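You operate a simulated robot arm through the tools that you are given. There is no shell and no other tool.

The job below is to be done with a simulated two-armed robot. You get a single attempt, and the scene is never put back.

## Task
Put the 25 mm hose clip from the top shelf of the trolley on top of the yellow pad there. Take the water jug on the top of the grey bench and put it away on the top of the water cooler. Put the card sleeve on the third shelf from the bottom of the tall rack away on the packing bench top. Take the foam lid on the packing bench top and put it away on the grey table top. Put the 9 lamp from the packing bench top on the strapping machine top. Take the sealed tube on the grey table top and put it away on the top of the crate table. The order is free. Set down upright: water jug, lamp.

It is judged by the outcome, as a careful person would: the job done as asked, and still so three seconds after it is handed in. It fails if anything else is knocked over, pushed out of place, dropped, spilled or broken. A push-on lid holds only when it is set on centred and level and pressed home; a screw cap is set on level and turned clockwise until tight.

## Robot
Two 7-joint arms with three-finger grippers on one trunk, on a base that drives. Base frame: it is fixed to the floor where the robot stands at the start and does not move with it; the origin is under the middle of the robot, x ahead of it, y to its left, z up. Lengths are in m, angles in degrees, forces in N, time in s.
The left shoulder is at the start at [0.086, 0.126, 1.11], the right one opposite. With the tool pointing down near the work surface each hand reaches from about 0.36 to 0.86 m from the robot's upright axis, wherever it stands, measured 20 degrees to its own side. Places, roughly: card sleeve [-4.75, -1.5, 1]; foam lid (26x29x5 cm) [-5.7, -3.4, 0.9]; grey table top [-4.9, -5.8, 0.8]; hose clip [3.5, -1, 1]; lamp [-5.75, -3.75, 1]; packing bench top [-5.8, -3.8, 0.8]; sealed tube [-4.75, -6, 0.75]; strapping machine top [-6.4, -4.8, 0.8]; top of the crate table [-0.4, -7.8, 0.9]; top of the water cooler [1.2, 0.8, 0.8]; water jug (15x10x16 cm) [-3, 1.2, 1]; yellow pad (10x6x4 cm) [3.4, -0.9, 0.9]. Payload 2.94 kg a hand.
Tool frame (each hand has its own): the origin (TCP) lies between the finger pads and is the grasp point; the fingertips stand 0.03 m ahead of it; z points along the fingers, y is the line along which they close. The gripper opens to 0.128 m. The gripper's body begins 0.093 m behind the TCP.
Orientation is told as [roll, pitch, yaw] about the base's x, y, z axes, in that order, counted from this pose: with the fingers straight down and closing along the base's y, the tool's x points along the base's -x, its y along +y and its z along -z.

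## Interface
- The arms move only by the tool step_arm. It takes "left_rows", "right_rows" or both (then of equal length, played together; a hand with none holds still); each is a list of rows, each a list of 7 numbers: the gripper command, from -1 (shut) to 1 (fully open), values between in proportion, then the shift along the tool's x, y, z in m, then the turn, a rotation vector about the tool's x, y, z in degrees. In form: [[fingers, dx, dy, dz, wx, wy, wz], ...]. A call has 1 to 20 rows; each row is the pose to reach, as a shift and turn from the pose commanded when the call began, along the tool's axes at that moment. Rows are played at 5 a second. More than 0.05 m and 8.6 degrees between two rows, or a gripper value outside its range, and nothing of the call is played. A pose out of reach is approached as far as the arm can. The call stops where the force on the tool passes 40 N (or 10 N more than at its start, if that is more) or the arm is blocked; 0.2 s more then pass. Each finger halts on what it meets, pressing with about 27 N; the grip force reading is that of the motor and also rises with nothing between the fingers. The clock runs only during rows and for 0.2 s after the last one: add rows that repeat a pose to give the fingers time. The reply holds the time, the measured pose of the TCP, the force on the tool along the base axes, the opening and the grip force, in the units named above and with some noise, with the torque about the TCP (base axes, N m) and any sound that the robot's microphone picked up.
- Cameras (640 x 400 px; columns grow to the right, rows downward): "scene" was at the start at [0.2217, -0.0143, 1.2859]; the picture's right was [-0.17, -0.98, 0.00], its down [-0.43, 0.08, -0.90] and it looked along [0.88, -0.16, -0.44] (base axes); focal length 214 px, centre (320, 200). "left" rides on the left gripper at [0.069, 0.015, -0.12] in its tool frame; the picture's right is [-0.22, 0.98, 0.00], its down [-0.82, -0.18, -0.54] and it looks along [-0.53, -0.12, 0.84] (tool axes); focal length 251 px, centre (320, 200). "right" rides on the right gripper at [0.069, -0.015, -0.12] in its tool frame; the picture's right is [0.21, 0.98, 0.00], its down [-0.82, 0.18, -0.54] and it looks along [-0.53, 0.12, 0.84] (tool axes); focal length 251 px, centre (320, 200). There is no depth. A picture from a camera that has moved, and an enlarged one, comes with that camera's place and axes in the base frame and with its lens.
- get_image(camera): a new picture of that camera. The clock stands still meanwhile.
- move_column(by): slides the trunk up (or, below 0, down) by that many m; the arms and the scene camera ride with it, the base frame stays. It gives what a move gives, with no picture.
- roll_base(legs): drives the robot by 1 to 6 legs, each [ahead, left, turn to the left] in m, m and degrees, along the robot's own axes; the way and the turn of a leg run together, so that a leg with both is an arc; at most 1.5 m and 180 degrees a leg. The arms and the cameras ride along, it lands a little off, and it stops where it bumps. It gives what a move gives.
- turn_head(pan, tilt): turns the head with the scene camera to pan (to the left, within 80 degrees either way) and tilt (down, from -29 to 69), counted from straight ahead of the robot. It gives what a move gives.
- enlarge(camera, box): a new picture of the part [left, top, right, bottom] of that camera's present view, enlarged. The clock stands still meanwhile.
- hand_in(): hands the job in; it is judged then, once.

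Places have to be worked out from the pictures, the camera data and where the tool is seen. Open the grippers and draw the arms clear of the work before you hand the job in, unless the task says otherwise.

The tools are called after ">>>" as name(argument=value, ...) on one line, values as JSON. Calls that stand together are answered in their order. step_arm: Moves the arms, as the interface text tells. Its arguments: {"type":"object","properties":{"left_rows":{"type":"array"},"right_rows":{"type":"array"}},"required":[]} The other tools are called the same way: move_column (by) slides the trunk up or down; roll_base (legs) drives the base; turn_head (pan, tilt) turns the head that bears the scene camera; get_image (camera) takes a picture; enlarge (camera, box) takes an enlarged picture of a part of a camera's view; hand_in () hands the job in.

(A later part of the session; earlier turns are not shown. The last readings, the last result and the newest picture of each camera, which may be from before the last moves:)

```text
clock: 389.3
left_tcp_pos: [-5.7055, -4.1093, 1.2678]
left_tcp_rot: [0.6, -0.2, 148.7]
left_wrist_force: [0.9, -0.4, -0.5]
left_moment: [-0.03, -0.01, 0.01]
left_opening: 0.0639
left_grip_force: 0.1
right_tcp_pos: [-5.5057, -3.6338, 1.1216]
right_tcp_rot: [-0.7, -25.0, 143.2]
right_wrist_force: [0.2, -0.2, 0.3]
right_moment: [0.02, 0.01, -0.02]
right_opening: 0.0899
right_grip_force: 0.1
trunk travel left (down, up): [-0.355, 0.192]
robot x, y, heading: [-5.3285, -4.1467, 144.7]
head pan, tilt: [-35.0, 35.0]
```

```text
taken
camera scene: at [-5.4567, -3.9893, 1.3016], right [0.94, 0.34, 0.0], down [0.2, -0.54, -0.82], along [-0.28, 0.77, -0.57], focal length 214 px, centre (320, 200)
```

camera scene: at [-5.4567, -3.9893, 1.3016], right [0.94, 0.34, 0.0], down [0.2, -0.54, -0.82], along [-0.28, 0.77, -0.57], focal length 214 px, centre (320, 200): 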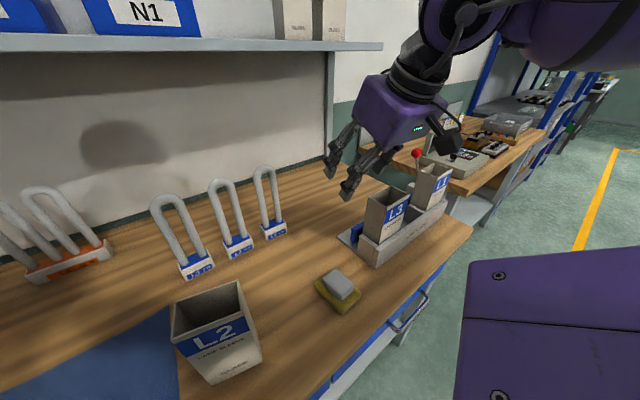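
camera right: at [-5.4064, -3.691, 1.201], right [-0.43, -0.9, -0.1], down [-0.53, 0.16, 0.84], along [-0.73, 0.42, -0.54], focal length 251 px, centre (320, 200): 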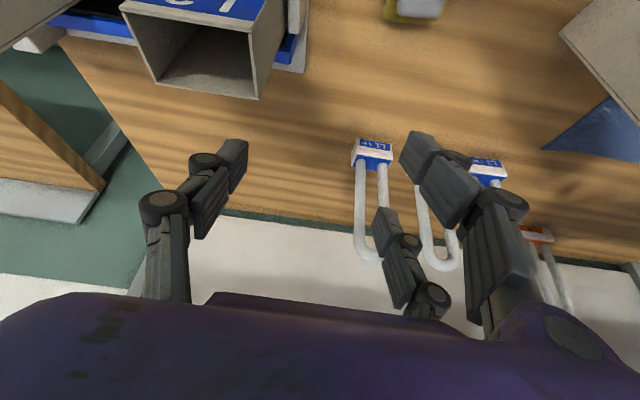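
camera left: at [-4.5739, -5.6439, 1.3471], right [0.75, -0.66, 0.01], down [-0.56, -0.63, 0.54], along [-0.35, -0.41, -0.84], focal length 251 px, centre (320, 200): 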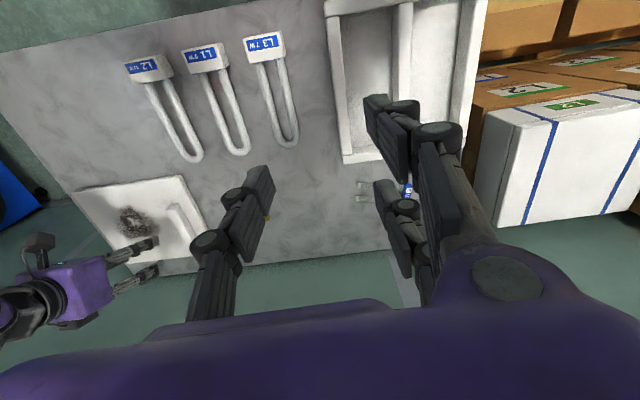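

The lamp projects just as computed. I bring the hand (opening 80 mm) to a point 12 cm in front of the lamp's tubes at z≈1.045.

>>> step_arm(right_rows=[[0.35, -0.0117, 0.022, 0.0224, 0, 0, 0], [0.25, -0.0234, 0.0441, 0.0447, 0, 0, 0], [0.25, -0.0351, 0.0661, 0.0671, 0, 0, 0], [0.25, -0.0468, 0.0882, 0.0894, 0, 0, 0], [0.25, -0.0585, 0.1102, 0.1118, 0, 0, 0], [0.25, -0.0585, 0.1102, 0.1118, 0, 0, 0]])

>>> get_image(camera="right")

>>> get_image(camera="scene")

```text
clock: 390.7
left_tcp_pos: [-5.7052, -4.1099, 1.2675]
left_tcp_rot: [0.6, 0.0, 148.7]
left_wrist_force: [0.8, 0.4, -0.4]
left_moment: [0.02, 0.02, -0.01]
left_opening: 0.0638
left_grip_force: 0.1
right_tcp_pos: [-5.6511, -3.6624, 1.0423]
right_tcp_rot: [-0.8, -25.1, 143.1]
right_wrist_force: [0.2, 0.1, -0.3]
right_moment: [-0.01, 0.01, 0.01]
right_opening: 0.08
right_grip_force: 0.0
trunk travel left (down, up): [-0.355, 0.192]
robot x, y, heading: [-5.3306, -4.1441, 145.1]
head pan, tilt: [-35.0, 35.0]
```

```text
taken
camera right: at [-5.5529, -3.7185, 1.1234], right [-0.43, -0.9, -0.1], down [-0.53, 0.16, 0.84], along [-0.73, 0.42, -0.54], focal length 251 px, centre (320, 200)
```

right: 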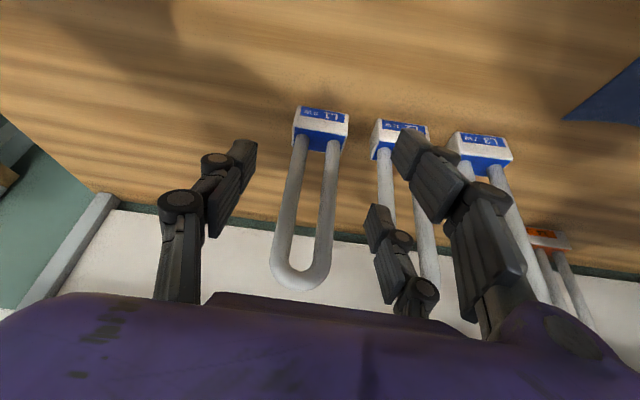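

```text
taken
camera scene: at [-5.4562, -3.9895, 1.3017], right [0.94, 0.34, 0.0], down [0.19, -0.54, -0.82], along [-0.28, 0.77, -0.57], focal length 214 px, centre (320, 200)
```

scene: 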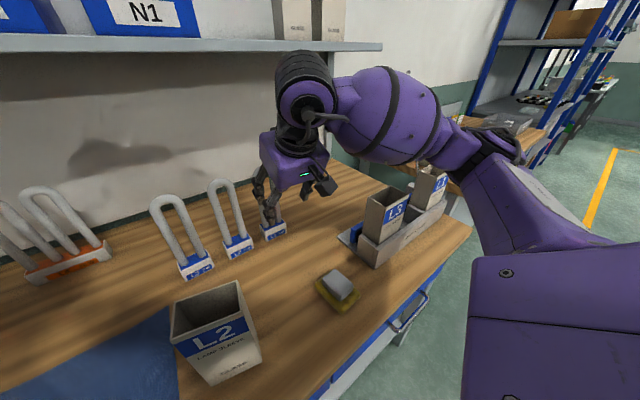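

I zoom in on the wrist view to check the lateral centring of the U-tube.

>>> enlarge(camera="right", box=[220, 90, 420, 310])

```text
1.82 times, centred on (320, 200) of right
camera zoom: at [-5.5529, -3.7185, 1.1234], right [-0.43, -0.9, -0.1], down [-0.53, 0.16, 0.84], along [-0.73, 0.42, -0.54], focal length 457 px, centre (320, 200)
```

zoom: 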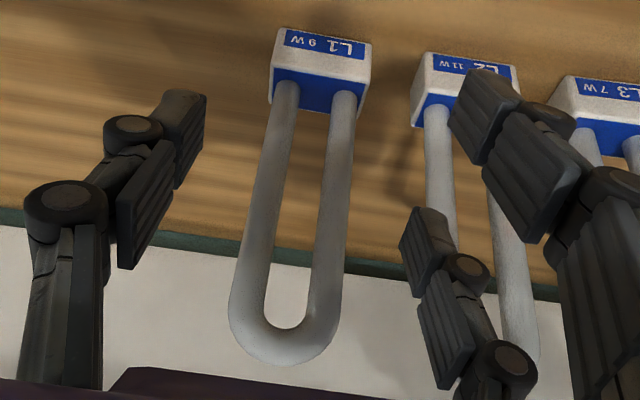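

The U is ~5 mm toward my left of the hand's mid-plane. I advance with that correction so the fingers straddle the tubes near the top.

>>> step_arm(right_rows=[[0.25, -0.0264, 0.005, 0.0143, 0, 0, 0], [0.25, -0.0529, 0.005, 0.0286, 0, 0, 0], [0.25, -0.0793, 0.005, 0.0429, 0, 0, 0], [0.25, -0.0793, 0.005, 0.0429, 0, 0, 0]])

>>> get_image(camera="right")

>>> enlarge(camera="scene", box=[190, 40, 360, 260])

```text
clock: 391.7
left_tcp_pos: [-5.7058, -4.1098, 1.2671]
left_tcp_rot: [0.5, -0.2, 148.8]
left_wrist_force: [-0.3, 0.0, 0.2]
left_moment: [0.0, 0.01, -0.04]
left_opening: 0.0641
left_grip_force: 0.1
right_tcp_pos: [-5.7275, -3.6112, 1.0388]
right_tcp_rot: [-0.8, -25.0, 143.3]
right_wrist_force: [0.2, 0.3, 0.4]
right_moment: [0.01, -0.01, 0.02]
right_opening: 0.0801
right_grip_force: 0.1
trunk travel left (down, up): [-0.355, 0.192]
robot x, y, heading: [-5.329, -4.145, 145.0]
head pan, tilt: [-35.0, 35.0]
```

```text
taken
camera right: at [-5.6279, -3.668, 1.1182], right [-0.43, -0.9, -0.1], down [-0.53, 0.16, 0.84], along [-0.73, 0.42, -0.54], focal length 251 px, centre (320, 200)
```

right: 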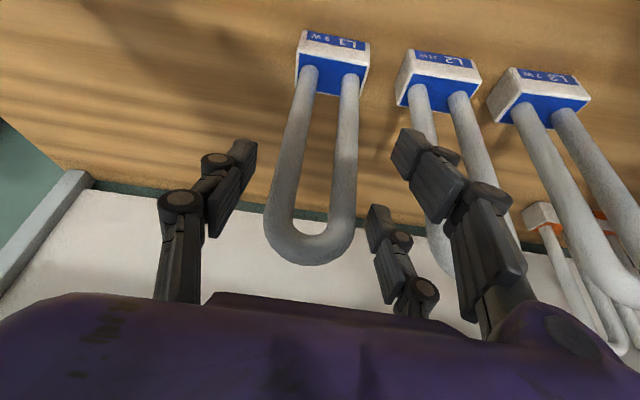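

```text
1.82 times, centred on (275, 150) of scene
camera zoom: at [-5.4567, -3.9893, 1.3015], right [0.94, 0.34, 0.0], down [0.2, -0.54, -0.82], along [-0.28, 0.77, -0.57], focal length 390 px, centre (402, 291)
```

zoom: 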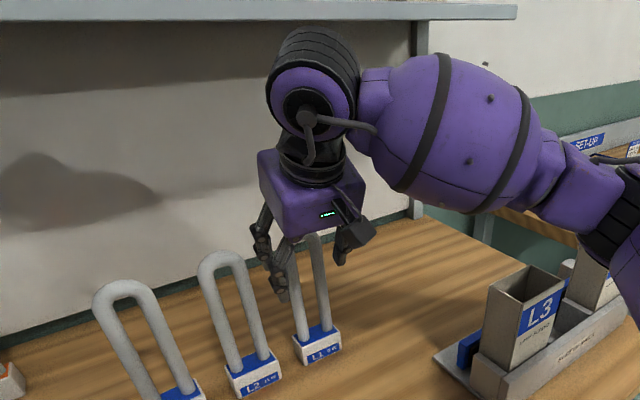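

Centred. I advance the last 3 cm so the tubes are between the pads.

>>> step_arm(right_rows=[[0.25, -0.0128, 0, 0.0082, 0, 0, 0], [0.25, -0.0255, 0, 0.0163, 0, 0, 0], [0.25, -0.0255, 0, 0.0163, 0, 0, 0]])

>>> get_image(camera="right")

```text
clock: 392.5
left_tcp_pos: [-5.7069, -4.1093, 1.2679]
left_tcp_rot: [0.5, -0.1, 148.7]
left_wrist_force: [-0.5, 0.0, -0.1]
left_moment: [-0.01, -0.01, 0.01]
left_opening: 0.064
left_grip_force: 0.0
right_tcp_pos: [-5.7509, -3.5924, 1.0349]
right_tcp_rot: [-0.9, -24.9, 143.2]
right_wrist_force: [0.6, -0.5, 1.1]
right_moment: [0.01, 0.01, 0.01]
right_opening: 0.0799
right_grip_force: 0.0
trunk travel left (down, up): [-0.355, 0.192]
robot x, y, heading: [-5.3265, -4.1446, 144.8]
head pan, tilt: [-35.0, 35.0]
```

```text
taken
camera right: at [-5.6516, -3.6498, 1.1138], right [-0.43, -0.9, -0.1], down [-0.53, 0.16, 0.84], along [-0.73, 0.42, -0.54], focal length 251 px, centre (320, 200)
```

right: 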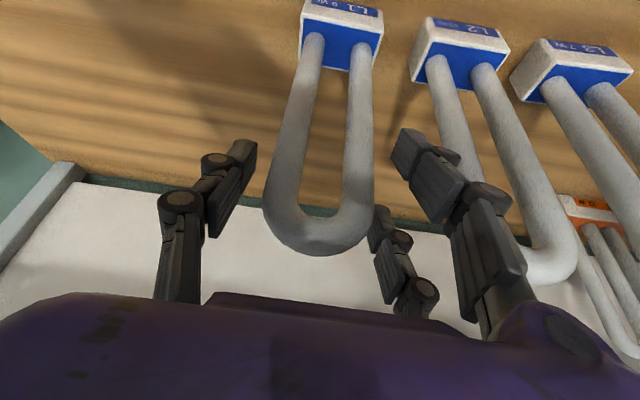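

The tubes are squarely between the pads. I close gently.

>>> step_arm(right_rows=[[0.15, 0, 0, 0, 0, 0, 0], [0.05, 0, 0, 0, 0, 0, 0], [-0.05, 0, 0, 0, 0, 0, 0], [-0.12, 0, 0, 0, 0, 0, 0], [-0.2, 0, 0, 0, 0, 0, 0], [-0.3, 0, 0, 0, 0, 0, 0], [-0.3, 0, 0, 0, 0, 0, 0]])

>>> get_image(camera="right")

```text
clock: 394.1
left_tcp_pos: [-5.7076, -4.1098, 1.2667]
left_tcp_rot: [0.6, -0.1, 148.8]
left_wrist_force: [-0.6, 0.1, 0.6]
left_moment: [-0.01, 0.01, -0.01]
left_opening: 0.064
left_grip_force: 0.0
right_tcp_pos: [-5.7517, -3.593, 1.0341]
right_tcp_rot: [-0.6, -25.0, 143.2]
right_wrist_force: [-1.2, -1.2, 2.5]
right_moment: [-0.29, 0.2, 0.02]
right_opening: 0.0563
right_grip_force: 26.6
trunk travel left (down, up): [-0.355, 0.192]
robot x, y, heading: [-5.329, -4.1451, 145.2]
head pan, tilt: [-35.0, 35.0]
```

```text
taken
camera right: at [-5.6516, -3.65, 1.114], right [-0.43, -0.9, -0.1], down [-0.53, 0.16, 0.84], along [-0.73, 0.42, -0.54], focal length 251 px, centre (320, 200)
```

right: 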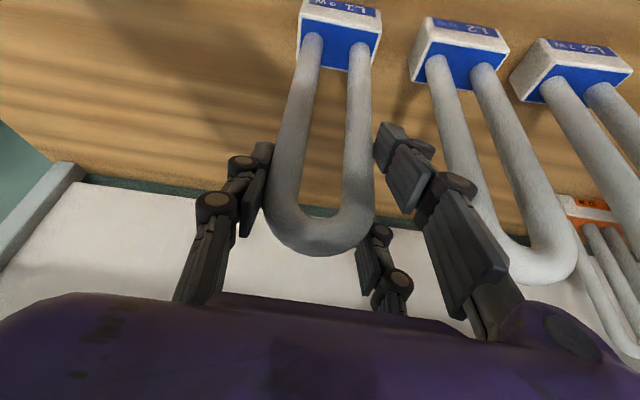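

Held at 56 mm, no sound. I lift 3 cm and check.

>>> step_arm(right_rows=[[-0.3, -0.0042, 0, -0.0091, 0, 0, 0], [-0.3, -0.0085, 0, -0.0181, 0, 0, 0], [-0.3, -0.0127, 0, -0.0272, 0, 0, 0], [-0.3, -0.0127, 0, -0.0272, 0, 0, 0]])

>>> enlarge(camera="scene", box=[190, 40, 360, 260])

```text
clock: 395.1
left_tcp_pos: [-5.7064, -4.1102, 1.268]
left_tcp_rot: [0.4, 0.0, 148.8]
left_wrist_force: [-0.1, 0.3, 0.3]
left_moment: [-0.01, -0.01, -0.02]
left_opening: 0.0639
left_grip_force: 0.0
right_tcp_pos: [-5.7509, -3.5932, 1.0641]
right_tcp_rot: [-0.8, -24.9, 143.2]
right_wrist_force: [0.8, 0.0, -2.6]
right_moment: [0.02, 0.0, -0.01]
right_opening: 0.0559
right_grip_force: 26.6
trunk travel left (down, up): [-0.355, 0.192]
robot x, y, heading: [-5.3247, -4.1443, 145.0]
head pan, tilt: [-35.0, 35.0]
```

```text
1.82 times, centred on (275, 150) of scene
camera zoom: at [-5.4573, -3.9889, 1.3014], right [0.94, 0.34, 0.0], down [0.2, -0.54, -0.82], along [-0.28, 0.77, -0.57], focal length 390 px, centre (402, 291)
```

zoom: 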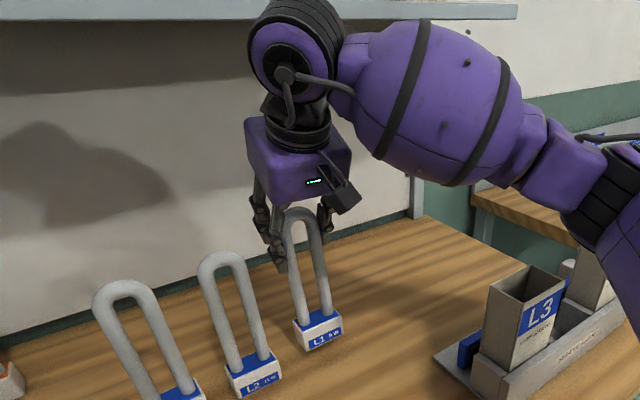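

The lamp hangs upright (≈2.6 N). I raise it further while drifting back, then reverse the base away from the bench.

>>> step_arm(right_rows=[[-0.3, -0.0127, 0, -0.0272, 0, 0, 0], [-0.3, -0.0118, 0, -0.0607, 0, 0, 0], [-0.3, -0.0018, 0, -0.0985, 0, 0, 0], [-0.3, 0.0169, 0, -0.1293, 0, 0, 0], [-0.3, 0.0169, 0, -0.1293, 0, 0, 0]])

>>> roll_base(legs=[[-0.15, 0, 0], [-0.4, 0, 0]])

>>> get_image(camera="scene")

```text
clock: 396.3
left_tcp_pos: [-5.7069, -4.108, 1.2681]
left_tcp_rot: [0.5, 0.0, 148.9]
left_wrist_force: [-1.1, 0.3, -0.3]
left_moment: [0.0, 0.0, 0.0]
left_opening: 0.064
left_grip_force: 0.1
right_tcp_pos: [-5.6963, -3.6363, 1.1733]
right_tcp_rot: [-0.7, -24.9, 143.2]
right_wrist_force: [-0.5, -0.2, -1.3]
right_moment: [-0.01, 0.0, 0.03]
right_opening: 0.0559
right_grip_force: 26.8
trunk travel left (down, up): [-0.355, 0.192]
robot x, y, heading: [-5.3295, -4.1431, 144.9]
head pan, tilt: [-35.0, 35.0]
```

```text
clock: 399.8
left_tcp_pos: [-5.2562, -4.4253, 1.2675]
left_tcp_rot: [0.5, -0.2, 148.7]
left_wrist_force: [-0.5, 0.1, -0.1]
left_moment: [0.0, 0.01, 0.01]
left_opening: 0.064
left_grip_force: 0.2
right_tcp_pos: [-5.2454, -3.9518, 1.1743]
right_tcp_rot: [-0.7, -25.0, 143.2]
right_wrist_force: [-0.1, 0.4, -1.7]
right_moment: [0.04, 0.0, -0.01]
right_opening: 0.0558
right_grip_force: 27.2
trunk travel left (down, up): [-0.355, 0.192]
robot x, y, heading: [-4.8803, -4.4589, 144.6]
head pan, tilt: [-35.0, 35.0]
```

```text
taken
camera scene: at [-5.007, -4.3054, 1.3014], right [0.94, 0.34, 0.0], down [0.19, -0.54, -0.82], along [-0.28, 0.77, -0.57], focal length 214 px, centre (320, 200)
```

scene: 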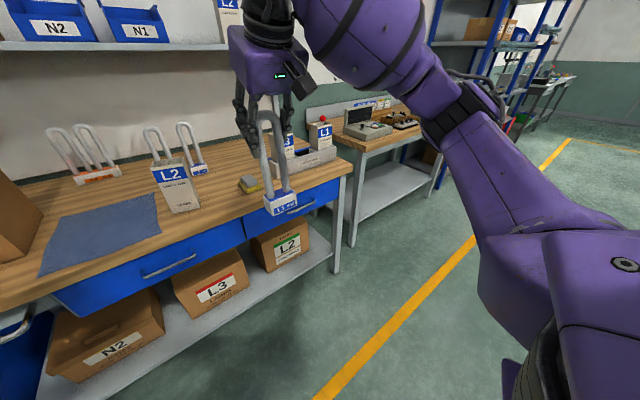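

The lamp is out safely. I look left toward the strapping machine.

>>> turn_head(pan=45, tilt=25)

>>> get_image(camera="scene")

```text
clock: 401.3
left_tcp_pos: [-5.2564, -4.4242, 1.2666]
left_tcp_rot: [0.6, -0.1, 148.7]
left_wrist_force: [-0.3, 0.4, -0.9]
left_moment: [-0.01, -0.02, 0.0]
left_opening: 0.0643
left_grip_force: 0.0
right_tcp_pos: [-5.2453, -3.9526, 1.1737]
right_tcp_rot: [-0.7, -25.0, 143.2]
right_wrist_force: [0.7, 0.9, -2.0]
right_moment: [0.0, 0.03, -0.01]
right_opening: 0.0556
right_grip_force: 27.2
trunk travel left (down, up): [-0.355, 0.192]
robot x, y, heading: [-4.8799, -4.4607, 144.7]
head pan, tilt: [45.0, 25.0]
```

```text
taken
camera scene: at [-5.0679, -4.4039, 1.3172], right [-0.17, 0.99, 0.0], down [0.42, 0.07, -0.91], along [-0.89, -0.15, -0.42], focal length 214 px, centre (320, 200)
```

scene: 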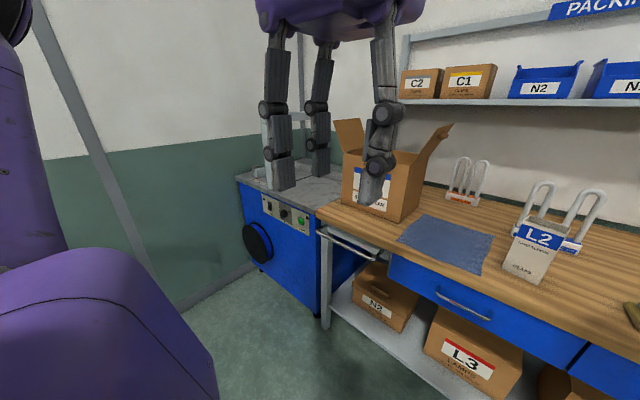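

The machine stands at the far left end of the bench. I move ahead a little and strafe left along the bench for a better look at its top.

>>> roll_base(legs=[[0.2, 0, 0], [0, 0.55, 0]])

>>> turn_head(pan=40, tilt=30)

>>> get_image(camera="scene")

>>> get_image(camera="left")

```text
clock: 407.8
left_tcp_pos: [-5.7349, -4.7607, 1.267]
left_tcp_rot: [0.4, -0.1, 148.8]
left_wrist_force: [-0.1, 0.3, 0.0]
left_moment: [-0.03, -0.01, -0.02]
left_opening: 0.0642
left_grip_force: 0.0
right_tcp_pos: [-5.7246, -4.287, 1.1732]
right_tcp_rot: [-0.7, -25.0, 143.3]
right_wrist_force: [0.0, 0.1, -1.6]
right_moment: [-0.01, 0.0, -0.03]
right_opening: 0.0559
right_grip_force: 27.1
trunk travel left (down, up): [-0.355, 0.192]
robot x, y, heading: [-5.3564, -4.7925, 145.3]
head pan, tilt: [45.0, 25.0]
```

```text
clock: 408.4
left_tcp_pos: [-5.7339, -4.7605, 1.2673]
left_tcp_rot: [0.4, 0.0, 148.8]
left_wrist_force: [0.0, -0.5, -0.2]
left_moment: [-0.04, 0.0, 0.0]
left_opening: 0.0642
left_grip_force: 0.1
right_tcp_pos: [-5.7247, -4.2862, 1.1736]
right_tcp_rot: [-0.7, -24.9, 143.3]
right_wrist_force: [-0.7, -0.2, -0.9]
right_moment: [0.01, 0.02, 0.02]
right_opening: 0.0558
right_grip_force: 27.5
trunk travel left (down, up): [-0.355, 0.192]
robot x, y, heading: [-5.3603, -4.7918, 145.2]
head pan, tilt: [40.0, 30.0]
```

```text
taken
camera scene: at [-5.5455, -4.7306, 1.3093], right [-0.09, 1.0, 0.0], down [0.5, 0.04, -0.87], along [-0.86, -0.08, -0.5], focal length 214 px, centre (320, 200)
```

scene: 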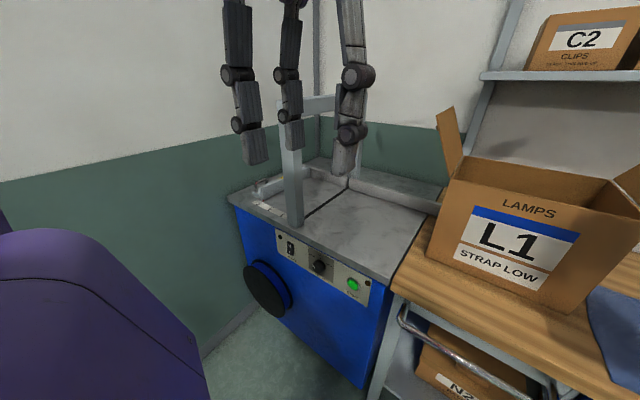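

```text
taken
camera left: at [-5.6818, -4.8069, 1.3876], right [-0.69, -0.72, 0.01], down [-0.61, 0.58, 0.54], along [-0.4, 0.37, -0.84], focal length 251 px, centre (320, 200)
```

left: 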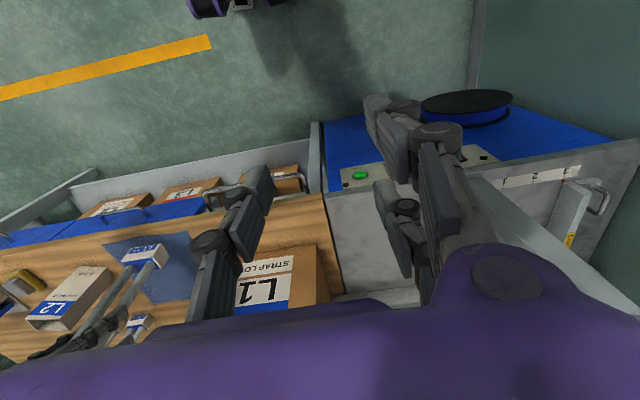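

I can see the machine top: an arch post at the middle and a free grey surface on its right half. I zoom in.

>>> enlarge(camera="scene", box=[210, 140, 470, 320])

```text
2.22 times, centred on (340, 230) of scene
camera zoom: at [-5.5455, -4.7306, 1.3093], right [-0.09, 1.0, 0.0], down [0.5, 0.04, -0.87], along [-0.86, -0.08, -0.5], focal length 477 px, centre (276, 133)
```

zoom: 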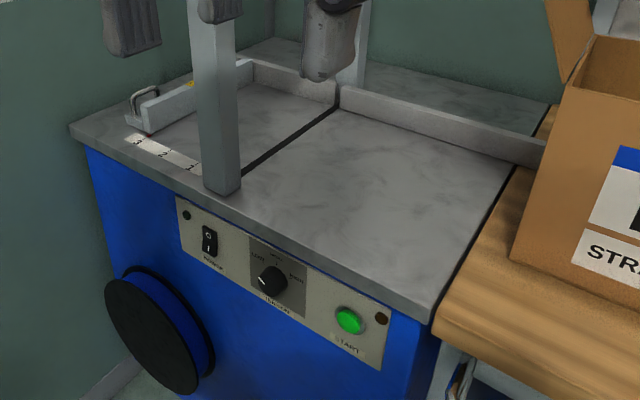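

The right half of the machine top is free, but the tall carton stands to its right, so I should come at it from a heading near 180° with the arm going back past the carton. I back off slightly, turn left 35°, and check.

>>> roll_base(legs=[[-0.1, 0, 0], [0, 0, 35]])

>>> turn_head(pan=-10, tilt=30)

>>> get_image(camera="scene")

```text
clock: 411.3
left_tcp_pos: [-5.6016, -5.0452, 1.2682]
left_tcp_rot: [0.5, 0.0, -175.6]
left_wrist_force: [-0.3, 0.4, 0.1]
left_moment: [0.02, 0.01, -0.01]
left_opening: 0.0638
left_grip_force: 0.0
right_tcp_pos: [-5.8693, -4.6543, 1.1733]
right_tcp_rot: [-0.6, -25.0, 179.0]
right_wrist_force: [-1.2, -0.1, -0.6]
right_moment: [0.0, 0.01, 0.0]
right_opening: 0.0556
right_grip_force: 26.5
trunk travel left (down, up): [-0.355, 0.192]
robot x, y, heading: [-5.2732, -4.8508, -179.5]
head pan, tilt: [40.0, 30.0]
```

```text
clock: 412.5
left_tcp_pos: [-5.6015, -5.0438, 1.267]
left_tcp_rot: [0.6, -0.1, -175.6]
left_wrist_force: [-0.7, -0.1, -0.1]
left_moment: [0.04, -0.01, 0.01]
left_opening: 0.0638
left_grip_force: 0.1
right_tcp_pos: [-5.8703, -4.6536, 1.1736]
right_tcp_rot: [-0.6, -25.0, 178.8]
right_wrist_force: [0.1, -0.5, -2.2]
right_moment: [0.04, 0.01, -0.02]
right_opening: 0.0558
right_grip_force: 26.8
trunk travel left (down, up): [-0.355, 0.192]
robot x, y, heading: [-5.2705, -4.8512, -179.4]
head pan, tilt: [-10.0, 30.0]
```

```text
taken
camera scene: at [-5.4846, -4.8375, 1.3092], right [0.16, 0.99, 0.0], down [0.49, -0.08, -0.87], along [-0.85, 0.14, -0.5], focal length 214 px, centre (320, 200)
```

scene: 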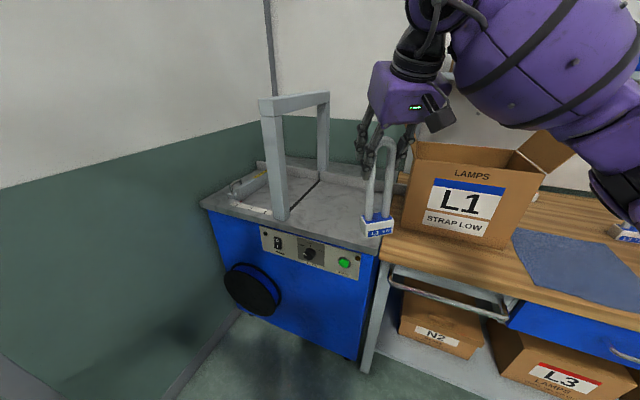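

View is clear: the lamp hangs left of the carton. I drive ahead 0.25 m and left 0.10 m to bring it over the machine's right half.

>>> roll_base(legs=[[0, 0.1, 0], [0.22, 0, 0]])

>>> get_image(camera="scene")

>>> get_image(camera="right")

```text
clock: 415.3
left_tcp_pos: [-5.8194, -5.147, 1.2678]
left_tcp_rot: [0.5, -0.1, -175.7]
left_wrist_force: [0.7, 0.9, -0.1]
left_moment: [-0.03, 0.03, -0.02]
left_opening: 0.064
left_grip_force: 0.0
right_tcp_pos: [-6.088, -4.7556, 1.1743]
right_tcp_rot: [-0.8, -25.1, 178.8]
right_wrist_force: [0.0, -0.2, -2.0]
right_moment: [0.0, -0.03, -0.02]
right_opening: 0.0553
right_grip_force: 27.3
trunk travel left (down, up): [-0.355, 0.192]
robot x, y, heading: [-5.4919, -4.9535, -179.5]
head pan, tilt: [-10.0, 30.0]
```

```text
taken
camera scene: at [-5.7022, -4.9401, 1.3093], right [0.16, 0.99, 0.0], down [0.49, -0.08, -0.87], along [-0.85, 0.14, -0.5], focal length 214 px, centre (320, 200)
```

scene: 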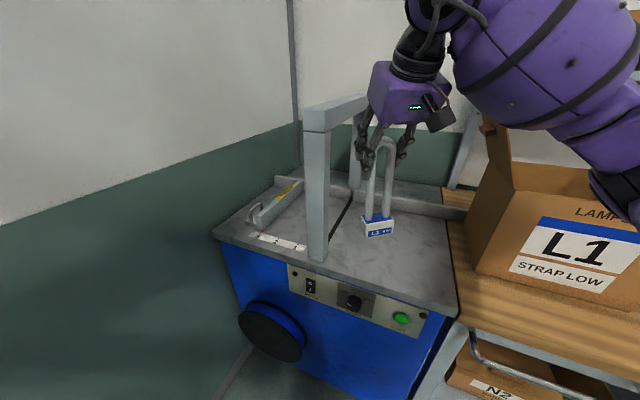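

```text
taken
camera right: at [-5.9721, -4.7449, 1.2536], right [0.17, -0.98, -0.1], down [-0.52, -0.18, 0.83], along [-0.84, -0.09, -0.54], focal length 251 px, centre (320, 200)
```

right: 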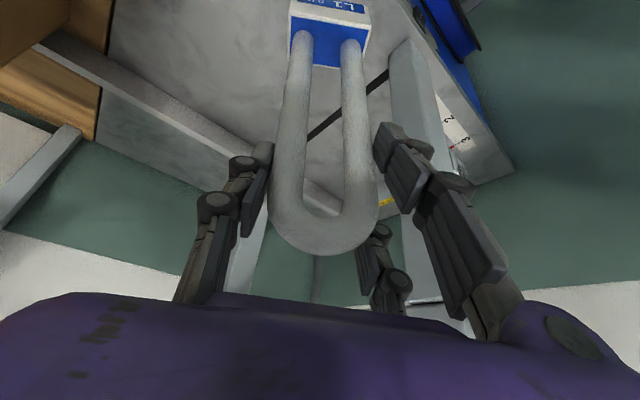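

The machine top is at z≈0.85; the lamp is above its front edge. I shift it to the middle of the right half (0.12 m in from the front).

>>> step_arm(right_rows=[[-0.3, -0.0179, -0.0256, 0.0083, 0, 0, 0], [-0.3, -0.0357, -0.0511, 0.0167, 0, 0, 0], [-0.3, -0.0536, -0.0767, 0.025, 0, 0, 0], [-0.3, -0.0536, -0.0767, 0.025, 0, 0, 0]])

>>> get_image(camera="scene")

>>> get_image(camera="right")

```text
clock: 416.3
left_tcp_pos: [-5.8187, -5.1477, 1.2663]
left_tcp_rot: [0.4, -0.1, -175.7]
left_wrist_force: [-0.2, -0.9, 0.6]
left_moment: [-0.01, 0.02, -0.01]
left_opening: 0.0639
left_grip_force: 0.1
right_tcp_pos: [-6.1441, -4.6789, 1.174]
right_tcp_rot: [-0.8, -25.0, 178.7]
right_wrist_force: [0.3, -0.5, -1.7]
right_moment: [0.01, 0.02, -0.02]
right_opening: 0.0556
right_grip_force: 27.2
trunk travel left (down, up): [-0.355, 0.192]
robot x, y, heading: [-5.4942, -4.9543, -179.4]
head pan, tilt: [-10.0, 30.0]
```

```text
taken
camera scene: at [-5.7022, -4.9405, 1.3093], right [0.16, 0.99, 0.0], down [0.49, -0.08, -0.87], along [-0.85, 0.14, -0.5], focal length 214 px, centre (320, 200)
```

scene: 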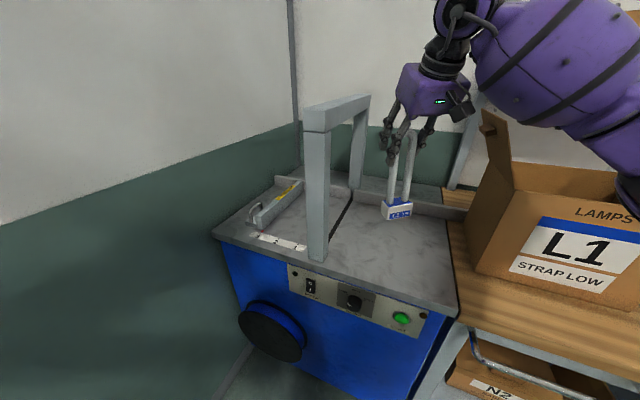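

```text
taken
camera right: at [-6.0293, -4.6676, 1.2544], right [0.17, -0.98, -0.1], down [-0.52, -0.18, 0.83], along [-0.84, -0.09, -0.54], focal length 251 px, centre (320, 200)
```

right: 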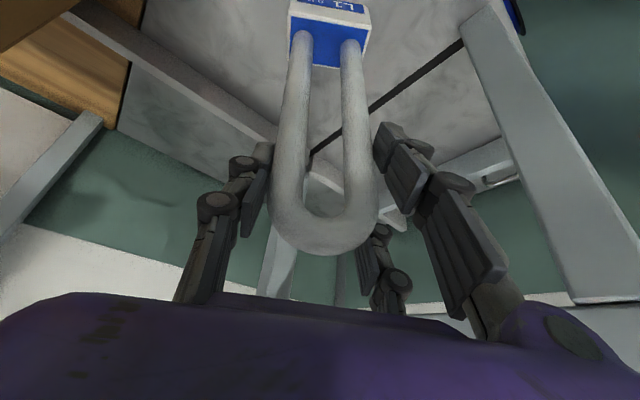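

Good position, clear of the arch and carton. I lower the lamp 12 cm, then continue in fine steps.

>>> step_arm(right_rows=[[-0.3, 0.0127, 0, 0.0272, 0, 0, 0], [-0.3, 0.0254, 0, 0.0544, 0, 0, 0], [-0.3, 0.038, 0, 0.0816, 0, 0, 0], [-0.3, 0.0507, 0, 0.1088, 0, 0, 0], [-0.3, 0.0507, 0, 0.1088, 0, 0, 0]])

>>> enlarge(camera="scene", box=[300, 90, 520, 290])

```text
clock: 417.5
left_tcp_pos: [-5.8197, -5.1474, 1.2681]
left_tcp_rot: [0.5, -0.1, -175.7]
left_wrist_force: [-0.8, -0.6, -0.4]
left_moment: [-0.01, 0.02, 0.0]
left_opening: 0.064
left_grip_force: 0.2
right_tcp_pos: [-6.144, -4.6767, 1.0543]
right_tcp_rot: [-0.7, -25.0, 178.9]
right_wrist_force: [-0.2, 0.1, -1.1]
right_moment: [-0.03, 0.0, 0.0]
right_opening: 0.0552
right_grip_force: 26.5
trunk travel left (down, up): [-0.355, 0.192]
robot x, y, heading: [-5.4896, -4.9547, -179.7]
head pan, tilt: [-10.0, 30.0]
```

```text
2.00 times, centred on (410, 190) of scene
camera zoom: at [-5.7022, -4.9404, 1.3093], right [0.16, 0.99, 0.0], down [0.49, -0.08, -0.87], along [-0.85, 0.14, -0.5], focal length 429 px, centre (140, 220)
```

zoom: 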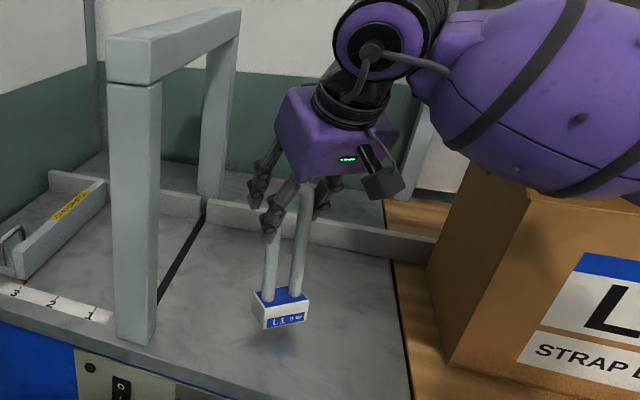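

I check the forearm against the carton's flap before going lower.

>>> turn_head(pan=-35, tilt=25)

>>> get_image(camera="scene")

```text
clock: 418.4
left_tcp_pos: [-5.8202, -5.1477, 1.2685]
left_tcp_rot: [0.4, -0.1, -175.7]
left_wrist_force: [-0.2, 0.0, 0.0]
left_moment: [0.0, 0.0, 0.01]
left_opening: 0.0638
left_grip_force: 0.1
right_tcp_pos: [-6.1439, -4.6764, 1.0555]
right_tcp_rot: [-0.7, -25.0, 178.8]
right_wrist_force: [0.0, -0.2, -2.8]
right_moment: [-0.01, 0.01, 0.02]
right_opening: 0.0558
right_grip_force: 26.9
trunk travel left (down, up): [-0.355, 0.192]
robot x, y, heading: [-5.4926, -4.9572, -179.6]
head pan, tilt: [-35.0, 25.0]
```

```text
taken
camera scene: at [-5.6892, -4.9029, 1.3172], right [0.57, 0.82, 0.0], down [0.35, -0.24, -0.91], along [-0.75, 0.51, -0.42], focal length 214 px, centre (320, 200)
```

scene: 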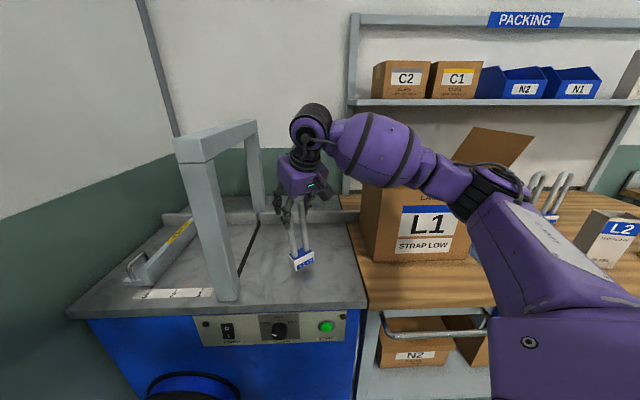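

The forearm runs in front of the carton with several cm to spare. I continue lowering the lamp in small steps.

>>> step_arm(right_rows=[[-0.3, 0.0021, 0, 0.0045, 0, 0, 0], [-0.3, 0.0042, 0, 0.0091, 0, 0, 0], [-0.3, 0.0063, 0, 0.0136, 0, 0, 0], [-0.3, 0.0063, 0, 0.0136, 0, 0, 0]])

>>> enlarge(camera="scene", box=[230, 150, 370, 310])

```text
clock: 419.4
left_tcp_pos: [-5.8214, -5.1469, 1.2674]
left_tcp_rot: [0.5, -0.1, -175.8]
left_wrist_force: [0.3, 0.0, -0.4]
left_moment: [-0.03, -0.04, -0.03]
left_opening: 0.0643
left_grip_force: 0.1
right_tcp_pos: [-6.1448, -4.6766, 1.0395]
right_tcp_rot: [-0.7, -25.0, 178.8]
right_wrist_force: [0.7, -0.8, -1.2]
right_moment: [0.0, 0.01, 0.01]
right_opening: 0.0555
right_grip_force: 26.7
trunk travel left (down, up): [-0.355, 0.192]
robot x, y, heading: [-5.4889, -4.956, -179.5]
head pan, tilt: [-35.0, 25.0]
```

```text
2.50 times, centred on (300, 230) of scene
camera zoom: at [-5.6891, -4.9029, 1.3172], right [0.57, 0.82, 0.0], down [0.35, -0.24, -0.91], along [-0.75, 0.51, -0.42], focal length 536 px, centre (370, 125)
```

zoom: 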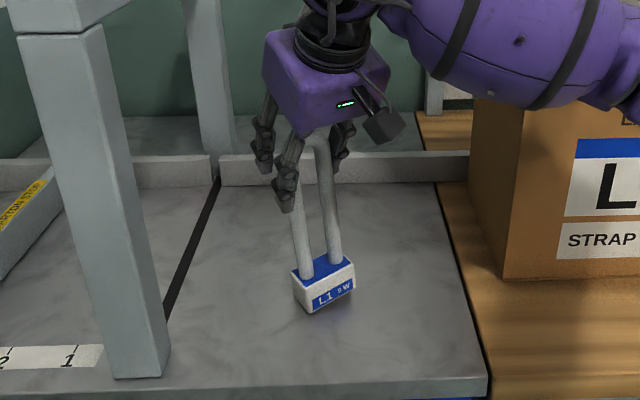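

Almost touching. I go down 2 mm at a time.

>>> step_arm(right_rows=[[-0.3, 0.0008, 0, 0.0018, 0, 0, 0], [-0.3, 0.0017, 0, 0.0036, 0, 0, 0], [-0.3, 0.0017, 0, 0.0036, 0, 0, 0]])

```text
clock: 420.2
left_tcp_pos: [-5.8189, -5.147, 1.2681]
left_tcp_rot: [0.6, -0.1, -175.8]
left_wrist_force: [-0.6, -0.7, -0.6]
left_moment: [0.0, -0.03, 0.03]
left_opening: 0.0641
left_grip_force: 0.1
right_tcp_pos: [-6.1435, -4.6774, 1.0374]
right_tcp_rot: [-0.7, -25.2, 178.8]
right_wrist_force: [-1.4, 1.0, 4.4]
right_moment: [-0.01, -0.12, 0.01]
right_opening: 0.0553
right_grip_force: 26.6
trunk travel left (down, up): [-0.355, 0.192]
robot x, y, heading: [-5.4945, -4.9521, -179.5]
head pan, tilt: [-35.0, 25.0]
```

Contact (+4 N). I settle 1 mm more to seat it flat, then open slowly.

>>> step_arm(right_rows=[[-0.3, 0.0004, 0, 0.0009, 0, 0, 0], [-0.3, 0.0004, 0, 0.0009, 0, 0, 0], [-0.05, 0.0002, 0, 0.0005, 0, 0, 0], [0.0, 0, 0, 0, 0, 0, 0], [0.1, 0, 0, 0, 0, 0, 0], [0.25, 0, 0, 0, 0, 0, 0], [0.25, 0, 0, 0, 0, 0, 0]])

>>> enlarge(camera="scene", box=[230, 150, 370, 310])

>>> get_image(camera="right")

```text
clock: 421.8
left_tcp_pos: [-5.8195, -5.148, 1.2661]
left_tcp_rot: [0.5, -0.1, -175.7]
left_wrist_force: [-0.9, 0.1, 0.1]
left_moment: [0.0, -0.03, 0.01]
left_opening: 0.0639
left_grip_force: 0.0
right_tcp_pos: [-6.1439, -4.6777, 1.0363]
right_tcp_rot: [-0.7, -25.1, 178.7]
right_wrist_force: [0.3, 0.0, 0.3]
right_moment: [0.0, 0.03, 0.01]
right_opening: 0.0802
right_grip_force: 0.2
trunk travel left (down, up): [-0.355, 0.192]
robot x, y, heading: [-5.492, -4.9579, -179.4]
head pan, tilt: [-35.0, 25.0]
```

```text
2.50 times, centred on (300, 230) of scene
camera zoom: at [-5.689, -4.9028, 1.3172], right [0.57, 0.82, 0.0], down [0.35, -0.24, -0.91], along [-0.75, 0.51, -0.42], focal length 536 px, centre (370, 125)
```

zoom: 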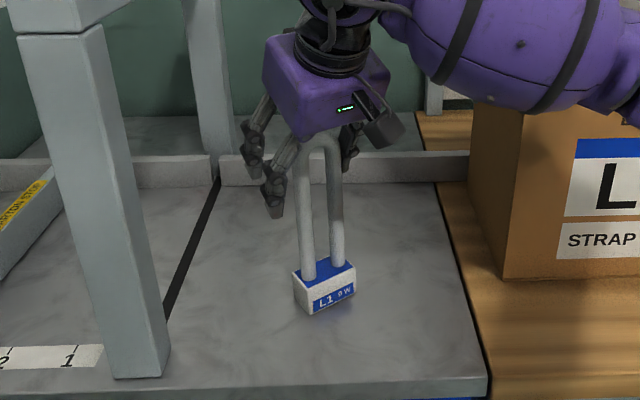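

```text
taken
camera right: at [-6.0291, -4.6654, 1.1156], right [0.17, -0.98, -0.1], down [-0.52, -0.18, 0.83], along [-0.84, -0.09, -0.54], focal length 251 px, centre (320, 200)
```

right: 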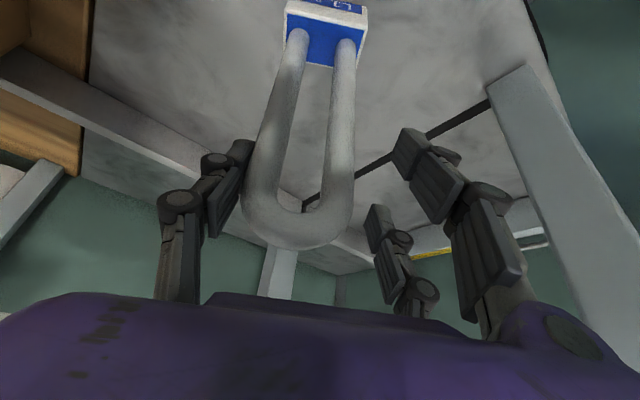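

The lamp stands upright on its own. It sits nearer one finger, so I first centre the hand around it (12 mm), then lift straight up off it.

>>> step_arm(right_rows=[[0.25, 0, -0.006, 0, 0, 0, 0], [0.3, 0, -0.012, 0, 0, 0, 0], [0.3, 0, -0.012, 0, 0, 0, 0]])

>>> get_image(camera="right")

```text
clock: 422.6
left_tcp_pos: [-5.8184, -5.1468, 1.2681]
left_tcp_rot: [0.5, -0.2, -175.7]
left_wrist_force: [-0.1, -0.2, 0.3]
left_moment: [-0.01, 0.0, -0.01]
left_opening: 0.0641
left_grip_force: 0.1
right_tcp_pos: [-6.1437, -4.6654, 1.036]
right_tcp_rot: [-0.6, -24.9, 178.8]
right_wrist_force: [0.0, 0.9, 0.3]
right_moment: [-0.02, 0.01, 0.02]
right_opening: 0.083
right_grip_force: 0.1
trunk travel left (down, up): [-0.355, 0.192]
robot x, y, heading: [-5.4895, -4.9569, -179.4]
head pan, tilt: [-35.0, 25.0]
```

```text
taken
camera right: at [-6.0289, -4.6534, 1.1156], right [0.17, -0.98, -0.1], down [-0.52, -0.18, 0.83], along [-0.84, -0.09, -0.54], focal length 251 px, centre (320, 200)
```

right: 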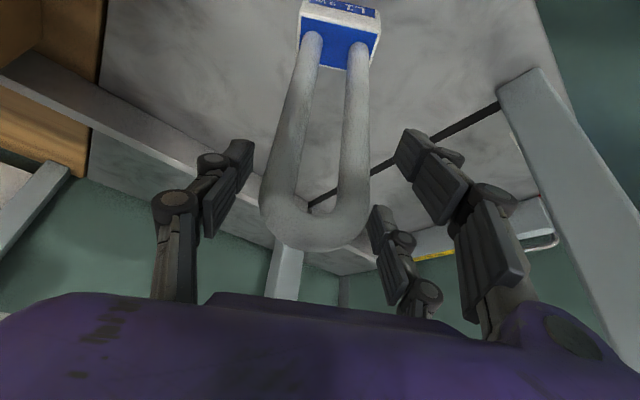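

Centred now. I lift straight up by 13 cm, then draw back.

>>> step_arm(right_rows=[[0.3, -0.0127, 0, -0.0272, 0, 0, 0], [0.3, -0.0254, 0, -0.0544, 0, 0, 0], [0.3, -0.038, 0, -0.0816, 0, 0, 0], [0.3, -0.0507, 0, -0.1088, 0, 0, 0], [0.3, -0.0507, 0, -0.1178, 0, 0, 0], [0.3, -0.02, 0, -0.14, 0, 0, 0], [0.3, 0.02, 0, -0.16, 0, 0, 0], [0.3, 0.06, 0, -0.18, 0, 0, 0]])

>>> turn_head(pan=-20, tilt=30)

>>> get_image(camera="scene")

```text
clock: 424.4
left_tcp_pos: [-5.8163, -5.1473, 1.2688]
left_tcp_rot: [0.5, -0.2, -175.6]
left_wrist_force: [0.7, -0.7, 0.8]
left_moment: [-0.05, 0.06, -0.01]
left_opening: 0.064
left_grip_force: 0.0
right_tcp_pos: [-6.0107, -4.6711, 1.1756]
right_tcp_rot: [-0.8, -25.1, 178.9]
right_wrist_force: [0.5, -0.8, 0.1]
right_moment: [-0.03, 0.06, 0.02]
right_opening: 0.0833
right_grip_force: 0.1
trunk travel left (down, up): [-0.355, 0.192]
robot x, y, heading: [-5.4939, -4.9547, -179.4]
head pan, tilt: [-35.0, 25.0]
```

```text
clock: 425.2
left_tcp_pos: [-5.8193, -5.1467, 1.268]
left_tcp_rot: [0.5, -0.1, -175.7]
left_wrist_force: [0.3, -0.4, 0.5]
left_moment: [-0.01, 0.01, -0.01]
left_opening: 0.0637
left_grip_force: 0.0
right_tcp_pos: [-6.0135, -4.6705, 1.1746]
right_tcp_rot: [-0.8, -24.9, 178.8]
right_wrist_force: [0.4, 0.6, -0.1]
right_moment: [-0.01, 0.02, -0.01]
right_opening: 0.0831
right_grip_force: 0.0
trunk travel left (down, up): [-0.355, 0.192]
robot x, y, heading: [-5.4901, -4.9552, -179.6]
head pan, tilt: [-20.0, 30.0]
```

```text
taken
camera scene: at [-5.6985, -4.9248, 1.3092], right [0.33, 0.94, 0.0], down [0.47, -0.17, -0.87], along [-0.82, 0.29, -0.5], focal length 214 px, centre (320, 200)
```

scene: 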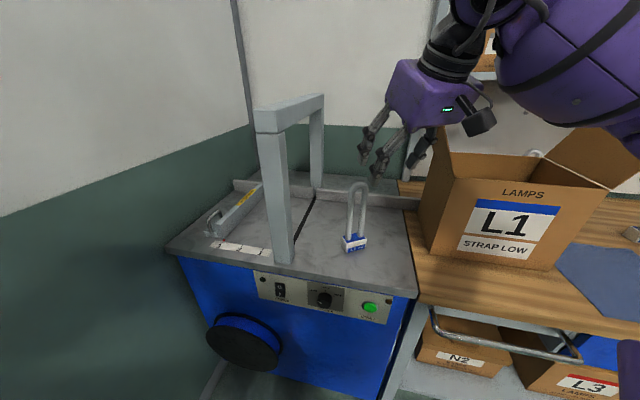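

The lamp stands upright on the strapping machine. I retreat diagonally away from the machine, bench and table, then tidy the right arm.

>>> roll_base(legs=[[-0.3, -0.3, 0], [-0.42, -0.2, 0]])

>>> step_arm(right_rows=[[0.0, 0.01, 0.01, 0, 0, 5, 0], [0.0, 0.02, 0.02, 0, 0, 10, 0], [0.0, 0.04, 0.03, 0, 0, 15, 0], [0.0, 0.06, 0.04, 0, 0, 20, 0], [0.0, 0.08, 0.05, 0, 0, 25, 0], [0.0, 0.08, 0.05, 0, 0, 25, 0]])

>>> turn_head(pan=45, tilt=25)

>>> get_image(camera="scene")

```text
clock: 430.8
left_tcp_pos: [-5.1017, -4.6385, 1.2676]
left_tcp_rot: [0.5, -0.1, -175.4]
left_wrist_force: [-0.2, 0.8, 1.0]
left_moment: [-0.01, -0.01, 0.01]
left_opening: 0.0641
left_grip_force: 0.1
right_tcp_pos: [-5.2977, -4.1616, 1.1737]
right_tcp_rot: [-0.7, -25.0, 179.0]
right_wrist_force: [0.0, 0.0, 0.7]
right_moment: [0.0, 0.03, 0.01]
right_opening: 0.0832
right_grip_force: 0.0
trunk travel left (down, up): [-0.355, 0.192]
robot x, y, heading: [-4.7746, -4.4492, -179.5]
head pan, tilt: [-20.0, 30.0]
```

```text
clock: 432.2
left_tcp_pos: [-5.1034, -4.638, 1.2668]
left_tcp_rot: [0.5, -0.1, -175.5]
left_wrist_force: [1.1, 0.1, -0.4]
left_moment: [0.02, 0.02, 0.03]
left_opening: 0.0639
left_grip_force: 0.2
right_tcp_pos: [-5.2269, -4.2148, 1.1405]
right_tcp_rot: [-0.7, 0.1, 178.6]
right_wrist_force: [0.2, -0.3, 0.5]
right_moment: [-0.01, -0.02, -0.02]
right_opening: 0.0643
right_grip_force: 0.0
trunk travel left (down, up): [-0.355, 0.192]
robot x, y, heading: [-4.7747, -4.4444, -179.5]
head pan, tilt: [-20.0, 30.0]
```

```text
clock: 433.6
left_tcp_pos: [-5.1016, -4.6388, 1.2673]
left_tcp_rot: [0.5, -0.1, -175.5]
left_wrist_force: [0.0, 1.3, 0.7]
left_moment: [0.03, 0.05, -0.01]
left_opening: 0.0642
left_grip_force: 0.1
right_tcp_pos: [-5.2257, -4.2143, 1.1396]
right_tcp_rot: [-0.7, 0.1, 178.8]
right_wrist_force: [0.1, -0.4, 0.0]
right_moment: [0.03, 0.0, 0.0]
right_opening: 0.0643
right_grip_force: 0.1
trunk travel left (down, up): [-0.355, 0.192]
robot x, y, heading: [-4.7727, -4.4469, -179.5]
head pan, tilt: [45.0, 25.0]
```

```text
taken
camera scene: at [-4.961, -4.5115, 1.3172], right [-0.71, 0.7, 0.0], down [0.3, 0.3, -0.91], along [-0.63, -0.65, -0.42], focal length 214 px, centre (320, 200)
```

scene: 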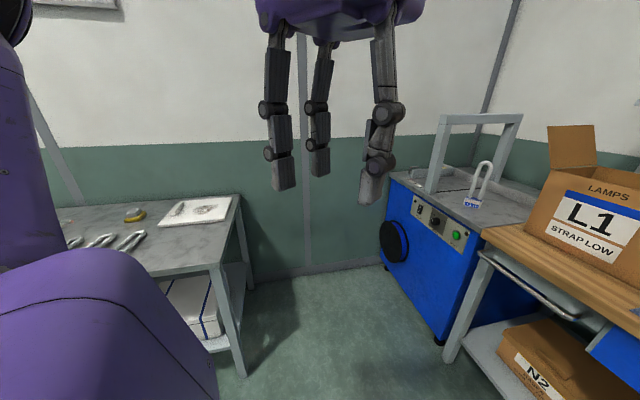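

Both lamp and lid look right. For the tube I need the left gripper turned about 80°; I test that wrist turn here in free space.

>>> step_arm(left_rows=[[0.0, 0, 0, 0, 0, 0, -8], [0.0, 0, 0, 0, 0, 0, -16], [0.0, 0, 0, 0, 0, 0, -24], [0.0, 0, 0, 0, 0, 0, -32], [0.0, 0, 0, 0, 0, 0, -40], [0.0, 0, 0, 0, 0, 0, -48], [0.0, 0, 0, 0, 0, 0, -56], [0.0, 0, 0, 0, 0, 0, -64], [0.0, 0, 0, 0, 0, 0, -72], [0.0, 0, 0, 0, 0, 0, -78]])

```text
clock: 435.8
left_tcp_pos: [-5.1038, -4.6389, 1.2677]
left_tcp_rot: [0.1, -0.5, -97.4]
left_wrist_force: [0.1, 0.4, -0.1]
left_moment: [0.0, -0.05, -0.01]
left_opening: 0.0636
left_grip_force: 0.0
right_tcp_pos: [-5.2266, -4.2144, 1.1402]
right_tcp_rot: [-0.7, 0.0, 178.6]
right_wrist_force: [-0.3, -0.2, -0.8]
right_moment: [0.02, 0.01, 0.0]
right_opening: 0.0639
right_grip_force: 0.1
trunk travel left (down, up): [-0.355, 0.192]
robot x, y, heading: [-4.7757, -4.4493, -179.4]
head pan, tilt: [45.0, 25.0]
```

The turn works. I drive to the grey table in front of the tube: turn to face it, strafe left 0.79 m, and move ahead part way.

>>> roll_base(legs=[[0, 0, 56.5], [0, 0.79, 0], [0.25, 0, 0]])

>>> turn_head(pan=15, tilt=40)

>>> get_image(camera="scene")

>>> get_image(camera="left")

```text
clock: 447.0
left_tcp_pos: [-4.2608, -5.4582, 1.267]
left_tcp_rot: [0.0, -0.5, -40.6]
left_wrist_force: [0.1, -0.2, -0.7]
left_moment: [0.03, -0.02, -0.01]
left_opening: 0.0641
left_grip_force: 0.0
right_tcp_pos: [-4.6857, -5.3307, 1.1393]
right_tcp_rot: [-0.8, 0.0, -124.5]
right_wrist_force: [-0.6, 0.3, 0.6]
right_moment: [0.06, -0.02, 0.01]
right_opening: 0.0639
right_grip_force: 0.0
trunk travel left (down, up): [-0.355, 0.192]
robot x, y, heading: [-4.2467, -5.0784, -122.4]
head pan, tilt: [45.0, 25.0]
```

```text
clock: 447.9
left_tcp_pos: [-4.2634, -5.458, 1.2674]
left_tcp_rot: [-0.1, -0.4, -40.6]
left_wrist_force: [-0.2, -0.3, 0.5]
left_moment: [-0.01, 0.03, -0.04]
left_opening: 0.0639
left_grip_force: 0.0
right_tcp_pos: [-4.6856, -5.3304, 1.1381]
right_tcp_rot: [-0.7, 0.0, -124.4]
right_wrist_force: [-0.2, 0.4, -0.2]
right_moment: [0.01, -0.03, -0.02]
right_opening: 0.064
right_grip_force: 0.0
trunk travel left (down, up): [-0.355, 0.192]
robot x, y, heading: [-4.2478, -5.0767, -122.4]
head pan, tilt: [15.0, 40.0]
```

```text
taken
camera scene: at [-4.3356, -5.2616, 1.294], right [-0.95, 0.3, 0.0], down [0.19, 0.61, -0.77], along [-0.23, -0.73, -0.64], focal length 214 px, centre (320, 200)
```

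scene: 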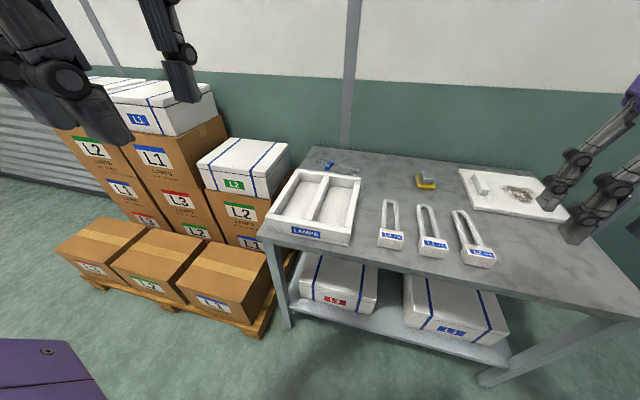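

```text
taken
camera left: at [-4.3053, -5.3994, 1.3872], right [0.8, 0.6, 0.0], down [0.5, -0.67, 0.55], along [0.33, -0.44, -0.84], focal length 251 px, centre (320, 200)
```

left: 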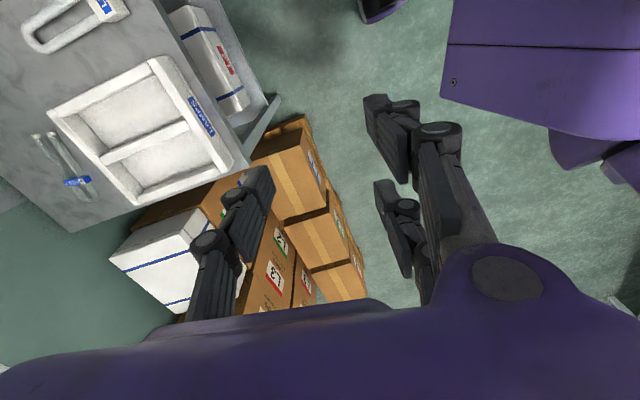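

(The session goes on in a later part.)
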